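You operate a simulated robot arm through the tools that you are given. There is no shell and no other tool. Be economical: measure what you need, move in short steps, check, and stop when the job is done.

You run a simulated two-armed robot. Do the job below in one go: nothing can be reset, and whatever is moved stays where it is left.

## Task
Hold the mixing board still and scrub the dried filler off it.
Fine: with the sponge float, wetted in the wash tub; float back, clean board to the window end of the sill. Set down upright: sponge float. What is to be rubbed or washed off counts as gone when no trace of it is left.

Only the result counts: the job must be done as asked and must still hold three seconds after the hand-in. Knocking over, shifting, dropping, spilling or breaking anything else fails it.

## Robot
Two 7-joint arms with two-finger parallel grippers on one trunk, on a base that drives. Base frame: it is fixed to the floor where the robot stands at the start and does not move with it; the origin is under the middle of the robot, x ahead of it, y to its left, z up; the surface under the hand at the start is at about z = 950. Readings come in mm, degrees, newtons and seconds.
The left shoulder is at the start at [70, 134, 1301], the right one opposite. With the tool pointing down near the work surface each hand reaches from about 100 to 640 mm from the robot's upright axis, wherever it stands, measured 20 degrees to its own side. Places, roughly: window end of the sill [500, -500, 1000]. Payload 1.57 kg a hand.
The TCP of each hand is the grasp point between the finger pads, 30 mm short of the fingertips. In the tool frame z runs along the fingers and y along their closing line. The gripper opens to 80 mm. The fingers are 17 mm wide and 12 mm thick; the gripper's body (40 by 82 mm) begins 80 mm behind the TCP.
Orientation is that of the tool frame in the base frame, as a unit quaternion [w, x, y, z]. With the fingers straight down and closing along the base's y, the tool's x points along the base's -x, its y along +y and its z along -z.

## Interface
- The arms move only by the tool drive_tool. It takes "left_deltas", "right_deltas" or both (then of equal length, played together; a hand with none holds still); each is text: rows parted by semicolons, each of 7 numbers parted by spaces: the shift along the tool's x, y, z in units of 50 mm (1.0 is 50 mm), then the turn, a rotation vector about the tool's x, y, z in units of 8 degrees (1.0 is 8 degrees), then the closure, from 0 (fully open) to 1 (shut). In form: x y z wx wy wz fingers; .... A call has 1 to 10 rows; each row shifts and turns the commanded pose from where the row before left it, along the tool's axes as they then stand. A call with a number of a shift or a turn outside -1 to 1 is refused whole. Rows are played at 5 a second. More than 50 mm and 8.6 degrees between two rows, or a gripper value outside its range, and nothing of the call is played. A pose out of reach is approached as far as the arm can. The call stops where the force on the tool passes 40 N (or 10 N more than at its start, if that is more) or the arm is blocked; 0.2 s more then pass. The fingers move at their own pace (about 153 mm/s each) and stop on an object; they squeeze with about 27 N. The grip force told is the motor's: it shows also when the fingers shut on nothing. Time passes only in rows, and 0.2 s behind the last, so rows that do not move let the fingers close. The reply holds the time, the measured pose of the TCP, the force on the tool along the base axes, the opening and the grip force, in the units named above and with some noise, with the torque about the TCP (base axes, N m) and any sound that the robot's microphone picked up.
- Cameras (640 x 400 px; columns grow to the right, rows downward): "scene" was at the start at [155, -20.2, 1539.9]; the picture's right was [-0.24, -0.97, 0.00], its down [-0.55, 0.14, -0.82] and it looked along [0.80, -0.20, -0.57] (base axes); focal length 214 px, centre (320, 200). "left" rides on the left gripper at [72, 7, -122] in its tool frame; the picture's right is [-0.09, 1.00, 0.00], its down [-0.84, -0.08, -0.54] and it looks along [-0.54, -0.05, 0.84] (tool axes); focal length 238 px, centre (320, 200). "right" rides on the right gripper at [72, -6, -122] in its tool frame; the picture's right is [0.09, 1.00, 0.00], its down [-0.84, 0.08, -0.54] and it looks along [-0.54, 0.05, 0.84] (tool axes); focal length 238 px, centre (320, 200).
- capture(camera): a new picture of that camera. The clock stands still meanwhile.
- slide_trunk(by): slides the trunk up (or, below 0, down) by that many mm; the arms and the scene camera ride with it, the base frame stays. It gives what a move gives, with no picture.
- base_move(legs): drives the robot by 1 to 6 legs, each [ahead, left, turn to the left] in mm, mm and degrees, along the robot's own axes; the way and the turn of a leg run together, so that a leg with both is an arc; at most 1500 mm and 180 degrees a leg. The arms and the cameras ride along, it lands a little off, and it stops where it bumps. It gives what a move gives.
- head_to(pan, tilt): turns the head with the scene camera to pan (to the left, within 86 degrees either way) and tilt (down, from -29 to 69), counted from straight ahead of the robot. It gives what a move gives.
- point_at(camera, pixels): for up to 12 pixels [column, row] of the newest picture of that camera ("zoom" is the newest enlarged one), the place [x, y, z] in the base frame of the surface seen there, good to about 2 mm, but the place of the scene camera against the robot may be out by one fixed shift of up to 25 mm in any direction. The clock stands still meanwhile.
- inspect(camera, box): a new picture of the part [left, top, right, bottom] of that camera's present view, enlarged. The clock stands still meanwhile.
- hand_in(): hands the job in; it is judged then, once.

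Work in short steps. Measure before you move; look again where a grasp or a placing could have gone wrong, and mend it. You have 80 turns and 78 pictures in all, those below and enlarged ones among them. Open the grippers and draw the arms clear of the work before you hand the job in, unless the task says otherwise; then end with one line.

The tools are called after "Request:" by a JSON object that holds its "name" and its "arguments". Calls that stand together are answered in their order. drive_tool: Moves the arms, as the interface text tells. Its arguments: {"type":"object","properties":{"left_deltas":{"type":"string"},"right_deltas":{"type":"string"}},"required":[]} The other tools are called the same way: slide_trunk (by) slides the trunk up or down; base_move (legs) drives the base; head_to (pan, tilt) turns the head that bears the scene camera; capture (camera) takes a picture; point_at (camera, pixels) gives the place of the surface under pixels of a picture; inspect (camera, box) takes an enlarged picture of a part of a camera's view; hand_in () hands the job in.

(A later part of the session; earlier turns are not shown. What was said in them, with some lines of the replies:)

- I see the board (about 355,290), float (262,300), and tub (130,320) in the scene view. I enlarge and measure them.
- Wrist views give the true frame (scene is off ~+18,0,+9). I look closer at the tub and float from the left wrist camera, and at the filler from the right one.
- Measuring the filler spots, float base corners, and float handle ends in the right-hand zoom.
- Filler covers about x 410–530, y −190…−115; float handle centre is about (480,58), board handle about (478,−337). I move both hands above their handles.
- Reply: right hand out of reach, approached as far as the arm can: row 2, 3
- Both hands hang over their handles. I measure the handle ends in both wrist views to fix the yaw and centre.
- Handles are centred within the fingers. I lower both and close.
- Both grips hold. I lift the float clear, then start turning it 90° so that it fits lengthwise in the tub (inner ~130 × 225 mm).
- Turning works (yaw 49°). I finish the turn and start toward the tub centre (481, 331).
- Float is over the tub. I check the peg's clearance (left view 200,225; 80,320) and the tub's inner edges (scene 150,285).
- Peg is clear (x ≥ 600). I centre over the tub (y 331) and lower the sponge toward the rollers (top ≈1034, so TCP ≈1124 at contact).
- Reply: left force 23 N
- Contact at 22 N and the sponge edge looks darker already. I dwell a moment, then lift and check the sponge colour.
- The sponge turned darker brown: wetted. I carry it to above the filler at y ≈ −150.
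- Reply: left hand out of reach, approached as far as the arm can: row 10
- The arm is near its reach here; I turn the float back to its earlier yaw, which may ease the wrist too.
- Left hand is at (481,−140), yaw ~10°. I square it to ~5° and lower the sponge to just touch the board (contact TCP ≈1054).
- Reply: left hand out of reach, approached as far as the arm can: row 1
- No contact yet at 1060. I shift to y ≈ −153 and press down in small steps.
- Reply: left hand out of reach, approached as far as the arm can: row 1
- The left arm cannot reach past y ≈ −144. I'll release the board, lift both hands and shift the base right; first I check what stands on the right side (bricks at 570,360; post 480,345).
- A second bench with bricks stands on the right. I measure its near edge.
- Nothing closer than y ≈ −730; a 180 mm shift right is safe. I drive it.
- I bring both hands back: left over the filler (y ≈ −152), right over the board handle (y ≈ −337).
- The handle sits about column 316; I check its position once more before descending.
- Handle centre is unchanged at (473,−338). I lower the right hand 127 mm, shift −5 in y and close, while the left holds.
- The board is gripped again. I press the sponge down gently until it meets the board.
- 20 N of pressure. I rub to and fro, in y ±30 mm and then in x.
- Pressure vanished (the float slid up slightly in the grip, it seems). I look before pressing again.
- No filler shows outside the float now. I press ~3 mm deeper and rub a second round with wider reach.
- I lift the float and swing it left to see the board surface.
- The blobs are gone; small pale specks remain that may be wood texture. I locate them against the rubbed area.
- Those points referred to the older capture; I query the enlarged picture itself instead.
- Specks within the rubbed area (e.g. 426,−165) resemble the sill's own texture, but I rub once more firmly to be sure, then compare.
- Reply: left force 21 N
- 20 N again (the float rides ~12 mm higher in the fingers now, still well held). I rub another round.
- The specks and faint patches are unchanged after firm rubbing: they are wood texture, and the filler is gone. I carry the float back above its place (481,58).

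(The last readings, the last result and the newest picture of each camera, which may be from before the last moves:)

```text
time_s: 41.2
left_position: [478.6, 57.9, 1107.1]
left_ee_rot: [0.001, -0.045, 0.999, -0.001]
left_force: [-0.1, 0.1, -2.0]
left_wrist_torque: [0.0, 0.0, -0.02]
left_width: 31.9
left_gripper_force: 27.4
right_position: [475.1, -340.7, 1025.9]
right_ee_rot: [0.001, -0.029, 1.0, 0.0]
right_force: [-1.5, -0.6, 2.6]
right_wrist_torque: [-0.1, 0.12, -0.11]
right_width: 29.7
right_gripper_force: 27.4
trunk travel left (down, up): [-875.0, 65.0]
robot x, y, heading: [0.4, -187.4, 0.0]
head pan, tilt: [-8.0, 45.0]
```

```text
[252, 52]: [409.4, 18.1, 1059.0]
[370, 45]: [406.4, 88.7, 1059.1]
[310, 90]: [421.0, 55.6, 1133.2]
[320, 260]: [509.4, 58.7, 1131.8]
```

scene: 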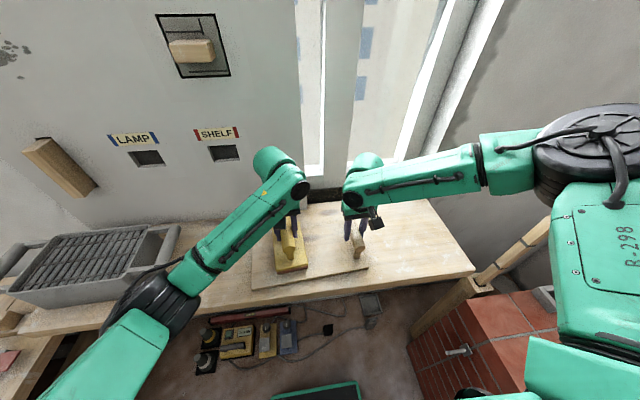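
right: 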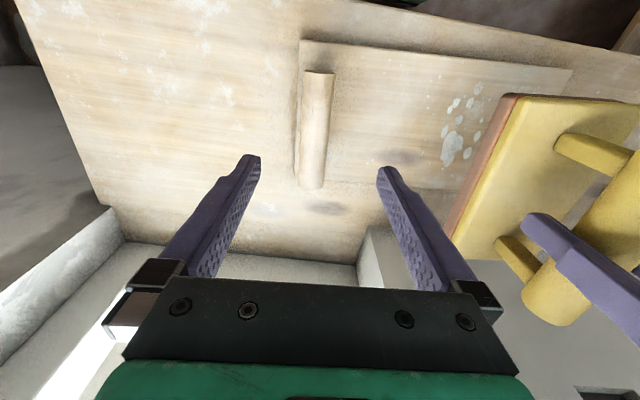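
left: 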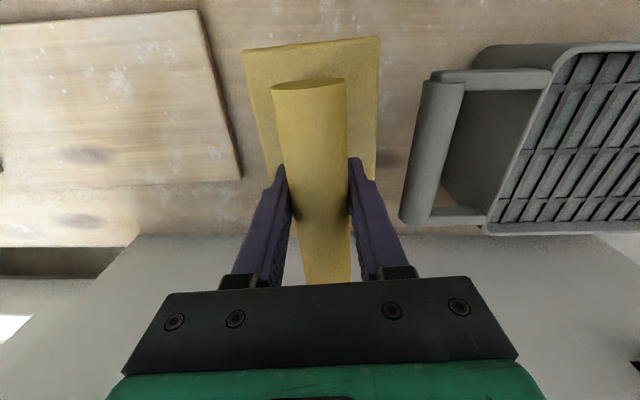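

The float hangs level, bottom ≈77 mm under the TCP, its near edge at x ≈407 as at first. I lower it gently to contact at TCP ≈1027.

Request:
{"name": "drive_tool", "arguments": {"left_deltas": "0 0 0.7 0 0 0 1; 0 0 0.6 0 0 0 1; 0 0 0.14 0 0 0 1; 0 0 0.08 0 0 0 1; 0 0 0.06 0 0 0 1; 0 0 0.03 0 0 0 1; 0 0 0 0 0 0 1"}}

```text
time_s: 42.8
left_position: [478.0, 59.6, 1027.2]
left_ee_rot: [0.003, -0.047, 0.999, 0.0]
left_force: [2.7, 7.1, 16.9]
left_wrist_torque: [0.04, 0.49, -0.07]
left_width: 31.7
left_gripper_force: 27.1
right_position: [474.8, -341.3, 1025.5]
right_ee_rot: [0.0, -0.029, 1.0, 0.0]
right_force: [-0.4, 0.3, 0.0]
right_wrist_torque: [-0.38, 0.01, 0.01]
right_width: 29.8
right_gripper_force: 27.1
trunk travel left (down, up): [-875.0, 65.0]
robot x, y, heading: [0.8, -187.5, 0.1]
head pan, tilt: [-8.0, 45.0]
```

Contact (17 N). I open and rise straight up.

Request:
{"name": "drive_tool", "arguments": {"left_deltas": "0 0 -0.02 0 0 0 1; 0 0 0 0 0 0 0; 0 0 0 0 0 0 0; 0 0 0 0 0 0 0; 0 0 -0.6 0 0 0 0; 0 0 -0.8 0 0 0 0; 0 0 -0.9 0 0 0 0; 0 0 -0.9 0 0 0 0; 0 0 -0.8 0 0 0 0"}}

Request:
{"name": "capture", "arguments": {"camera": "left"}}

Request:
{"name": "capture", "arguments": {"camera": "scene"}}

```text
time_s: 44.8
left_position: [477.0, 57.8, 1225.7]
left_ee_rot: [-0.001, -0.045, 0.999, 0.0]
left_force: [-0.7, 0.2, 0.6]
left_wrist_torque: [0.01, 0.0, 0.04]
left_width: 79.9
left_gripper_force: 0.1
right_position: [476.4, -341.0, 1025.5]
right_ee_rot: [0.001, -0.029, 1.0, 0.0]
right_force: [0.4, -0.7, 2.4]
right_wrist_torque: [0.12, -0.37, -0.01]
right_width: 29.9
right_gripper_force: 27.0
trunk travel left (down, up): [-875.0, 65.0]
robot x, y, heading: [1.2, -183.3, 0.2]
head pan, tilt: [-8.0, 45.0]
```

```text
50 pictures are left
```

left: 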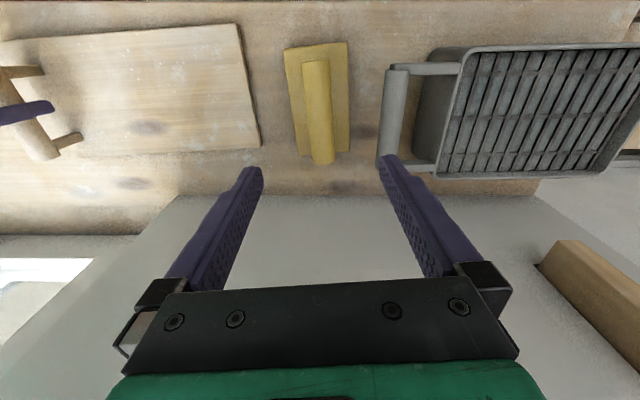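

```text
49 pictures are left
```

scene: 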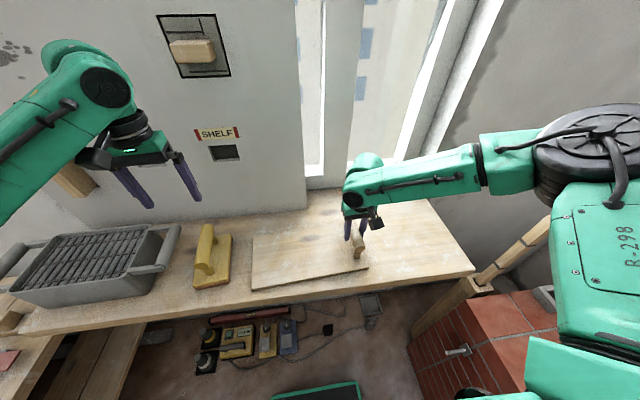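

The float stands back in place. I check the board closely once more and measure the sill's end for the slide.

Request:
{"name": "inspect", "arguments": {"camera": "left", "box": [0, 10, 270, 179]}}

Request:
{"name": "point_at", "arguments": {"camera": "scene", "pixels": [[425, 198], [474, 268], [455, 245], [440, 220], [310, 205], [251, 236], [252, 288], [367, 265], [200, 225], [194, 288], [475, 295], [525, 245]]}}

```text
2.37 times, centred on (135, 94) of left
```

zoom: 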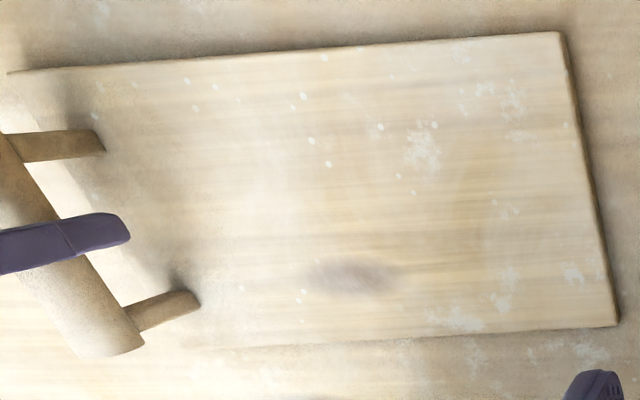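

```text
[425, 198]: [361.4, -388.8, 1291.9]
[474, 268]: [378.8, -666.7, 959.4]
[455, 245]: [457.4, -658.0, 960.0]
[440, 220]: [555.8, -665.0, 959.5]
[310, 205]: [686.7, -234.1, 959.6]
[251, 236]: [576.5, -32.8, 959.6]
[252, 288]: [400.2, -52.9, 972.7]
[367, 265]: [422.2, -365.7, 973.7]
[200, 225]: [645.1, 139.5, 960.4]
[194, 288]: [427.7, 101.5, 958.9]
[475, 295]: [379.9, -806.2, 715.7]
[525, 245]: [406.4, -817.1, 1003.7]
```

The board is clean; sill end is at y ≈ −662. Before driving further right, I check the right elbow's and the side wall's positions.

Request:
{"name": "point_at", "arguments": {"camera": "scene", "pixels": [[590, 130], [635, 140], [600, 60], [560, 80], [500, 60], [550, 225], [630, 330], [470, 345]]}}

```text
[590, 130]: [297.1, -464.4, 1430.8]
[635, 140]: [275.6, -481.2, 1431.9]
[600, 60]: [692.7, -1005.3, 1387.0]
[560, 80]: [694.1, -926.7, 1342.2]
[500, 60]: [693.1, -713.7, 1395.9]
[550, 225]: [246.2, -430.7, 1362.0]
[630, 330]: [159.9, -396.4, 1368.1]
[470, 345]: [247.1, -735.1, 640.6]
```

Room is sufficient (bricks at y ≈ −735, elbow ≈ −480). I drive 120 mm right with the board handle gripped, dragging the board along the sill.

Request:
{"name": "base_move", "arguments": {"legs": [[0, -120, 0]]}}

Request:
{"name": "capture", "arguments": {"camera": "scene"}}

```text
time_s: 46.1
left_position: [479.6, -59.0, 1224.1]
left_ee_rot: [0.0, -0.045, 0.999, -0.002]
left_force: [-0.5, 0.1, 0.0]
left_wrist_torque: [-0.02, -0.02, 0.0]
left_width: 80.2
left_gripper_force: 0.0
right_position: [474.8, -457.7, 1026.2]
right_ee_rot: [0.0, -0.028, 1.0, 0.0]
right_force: [-0.8, 2.6, 3.3]
right_wrist_torque: [-0.32, -0.54, 0.2]
right_width: 29.8
right_gripper_force: 27.0
trunk travel left (down, up): [-875.0, 65.0]
robot x, y, heading: [-0.3, -305.6, -0.0]
head pan, tilt: [-8.0, 45.0]
```

```text
47 pictures are left
```

scene: 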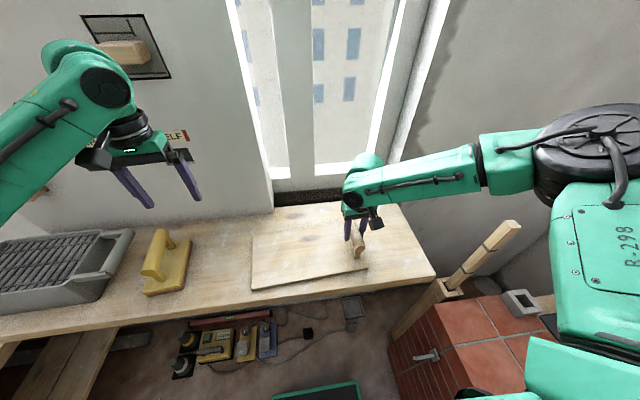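

The board followed cleanly. Before sliding the rest, I measure the side wall near the sill's end for gripper clearance.

Request:
{"name": "point_at", "arguments": {"camera": "scene", "pixels": [[440, 220], [425, 200], [460, 210], [415, 180], [450, 110], [435, 276], [398, 205], [500, 225], [252, 240], [254, 289]]}}

Request:
{"name": "capture", "arguments": {"camera": "right"}}

```text
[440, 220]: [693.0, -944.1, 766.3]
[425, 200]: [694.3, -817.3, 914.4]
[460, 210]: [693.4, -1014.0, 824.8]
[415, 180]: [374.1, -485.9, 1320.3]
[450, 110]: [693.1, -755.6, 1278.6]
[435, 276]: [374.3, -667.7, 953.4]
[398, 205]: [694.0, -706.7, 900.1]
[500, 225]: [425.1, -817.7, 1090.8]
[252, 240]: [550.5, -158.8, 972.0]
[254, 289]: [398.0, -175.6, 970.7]
```

```text
46 pictures are left
```

right: 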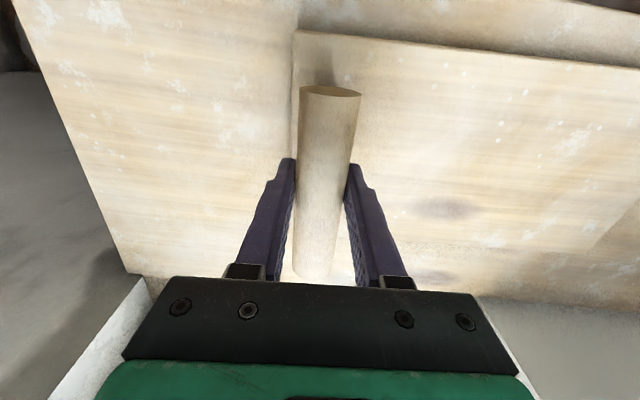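

No side wall in the way. I measure the sill end from the right wrist (edge about (65,120), (115,255)).

Request:
{"name": "point_at", "arguments": {"camera": "right", "pixels": [[50, 80], [80, 140], [115, 220], [135, 262], [294, 60], [292, 120]]}}

```text
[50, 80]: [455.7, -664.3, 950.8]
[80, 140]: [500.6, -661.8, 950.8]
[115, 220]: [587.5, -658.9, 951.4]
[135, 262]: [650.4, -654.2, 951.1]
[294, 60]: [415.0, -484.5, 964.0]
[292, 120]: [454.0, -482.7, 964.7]
```

Board end is at −483, sill end ≈ −662; I slide the board 165 mm on (to −648) and 20 mm deeper in x.

Request:
{"name": "drive_tool", "arguments": {"right_deltas": "-0.04 -0.47 0 0 0 0 1; -0.04 -0.47 0 0 0 0 1; -0.04 -0.47 0 0 0 0 1; -0.03 -0.47 0 0 0 0 1; -0.03 -0.47 0 0 0 0 1; -0.03 -0.47 0 0 0 0 1; 0 -0.48 0 0 0 0 1; 0 0 0 0 0 0 1"}}

Request:
{"name": "capture", "arguments": {"camera": "right"}}

Request:
{"name": "capture", "arguments": {"camera": "scene"}}

```text
time_s: 47.9
left_position: [477.0, -61.3, 1226.1]
left_ee_rot: [0.0, -0.044, 0.999, 0.0]
left_force: [0.7, 0.1, 0.3]
left_wrist_torque: [0.02, 0.01, -0.02]
left_width: 80.2
left_gripper_force: 0.1
right_position: [494.9, -627.7, 1025.4]
right_ee_rot: [0.001, -0.029, 1.0, -0.001]
right_force: [1.0, -1.4, 0.9]
right_wrist_torque: [0.18, 0.03, 0.02]
right_width: 29.8
right_gripper_force: 27.3
trunk travel left (down, up): [-875.0, 65.0]
robot x, y, heading: [0.9, -303.6, 0.1]
head pan, tilt: [-8.0, 45.0]
```

```text
45 pictures are left
```

right: 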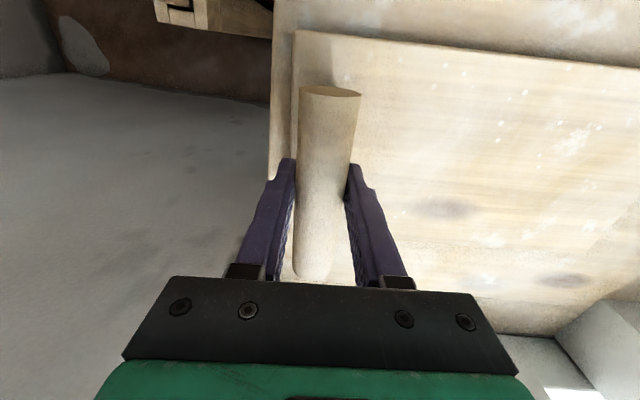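

```text
44 pictures are left
```

scene: 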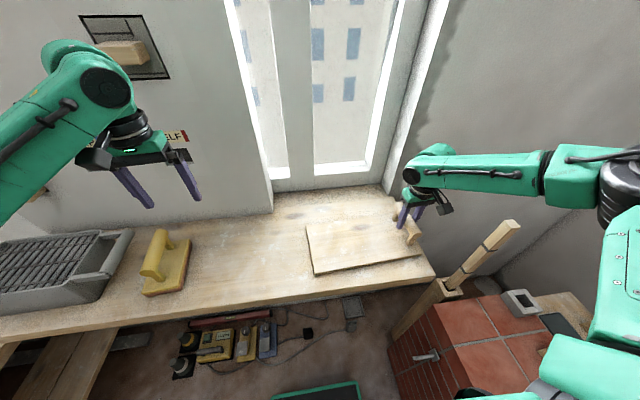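

The board lies at the window end, just inside the sill edge. I release and draw the right hand up.

Request:
{"name": "drive_tool", "arguments": {"right_deltas": "0 0 0 0 0 0 0; 0 0 0 0 0 0 0; 0 0 0 0 0 0 0; 0 0 -0.6 0 0 0 0; 0 0 -0.8 0 0 0 0; 0 0 -0.8 0 0 0 0; 0 0 -0.8 0 0 0 0; 0.6 0 0 0 0 0 0; 0 0 0 0 0 0 0"}}

Request:
{"name": "capture", "arguments": {"camera": "right"}}

Request:
{"name": "inspect", "arguments": {"camera": "scene", "box": [100, 180, 460, 320]}}

Request:
{"name": "point_at", "arguments": {"camera": "scene", "pixels": [[308, 228], [315, 273], [420, 253]]}}

```text
time_s: 49.9
left_position: [479.9, -62.1, 1225.3]
left_ee_rot: [0.0, -0.045, 0.999, -0.001]
left_force: [0.9, -0.7, 0.2]
left_wrist_torque: [0.0, -0.01, 0.0]
left_width: 79.7
left_gripper_force: 0.0
right_position: [465.3, -626.5, 1174.4]
right_ee_rot: [0.001, -0.029, 1.0, 0.0]
right_force: [-0.4, 0.4, 0.5]
right_wrist_torque: [-0.02, 0.0, -0.01]
right_width: 80.3
right_gripper_force: 0.1
trunk travel left (down, up): [-875.0, 65.0]
robot x, y, heading: [1.7, -305.3, -0.1]
head pan, tilt: [-8.0, 45.0]
```

```text
43 pictures are left
```

right: 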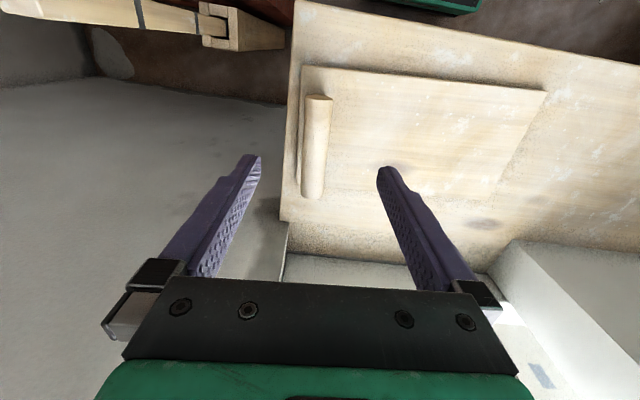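

```text
1.78 times, centred on (280, 250) of scene
```

zoom: 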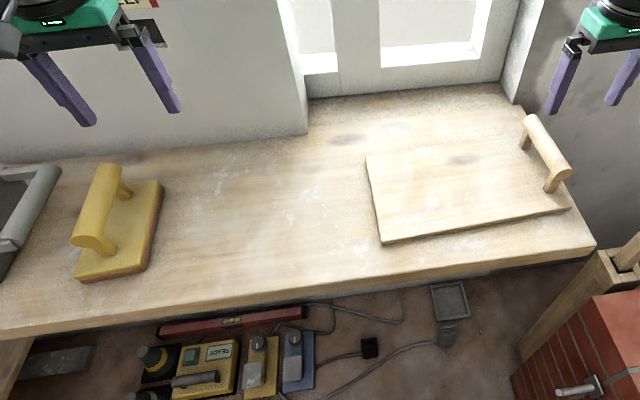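

```text
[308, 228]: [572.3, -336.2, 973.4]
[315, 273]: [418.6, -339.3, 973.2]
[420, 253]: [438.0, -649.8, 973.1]
```

The clean board lies at the window end, the float stands upright in its place, and both hands are open and clear. I hand in.

Request:
{"name": "hand_in", "arguments": {}}

```text
The job is handed in.
```

I scrubbed the filler off the board with the wetted float while the right hand held it. The float is back upright in its place, and the clean board is at the window end of the sill. A few pale specks remain on the board; they did not change under a second firm rub and match marks on the sill, so I took them as wood grain.
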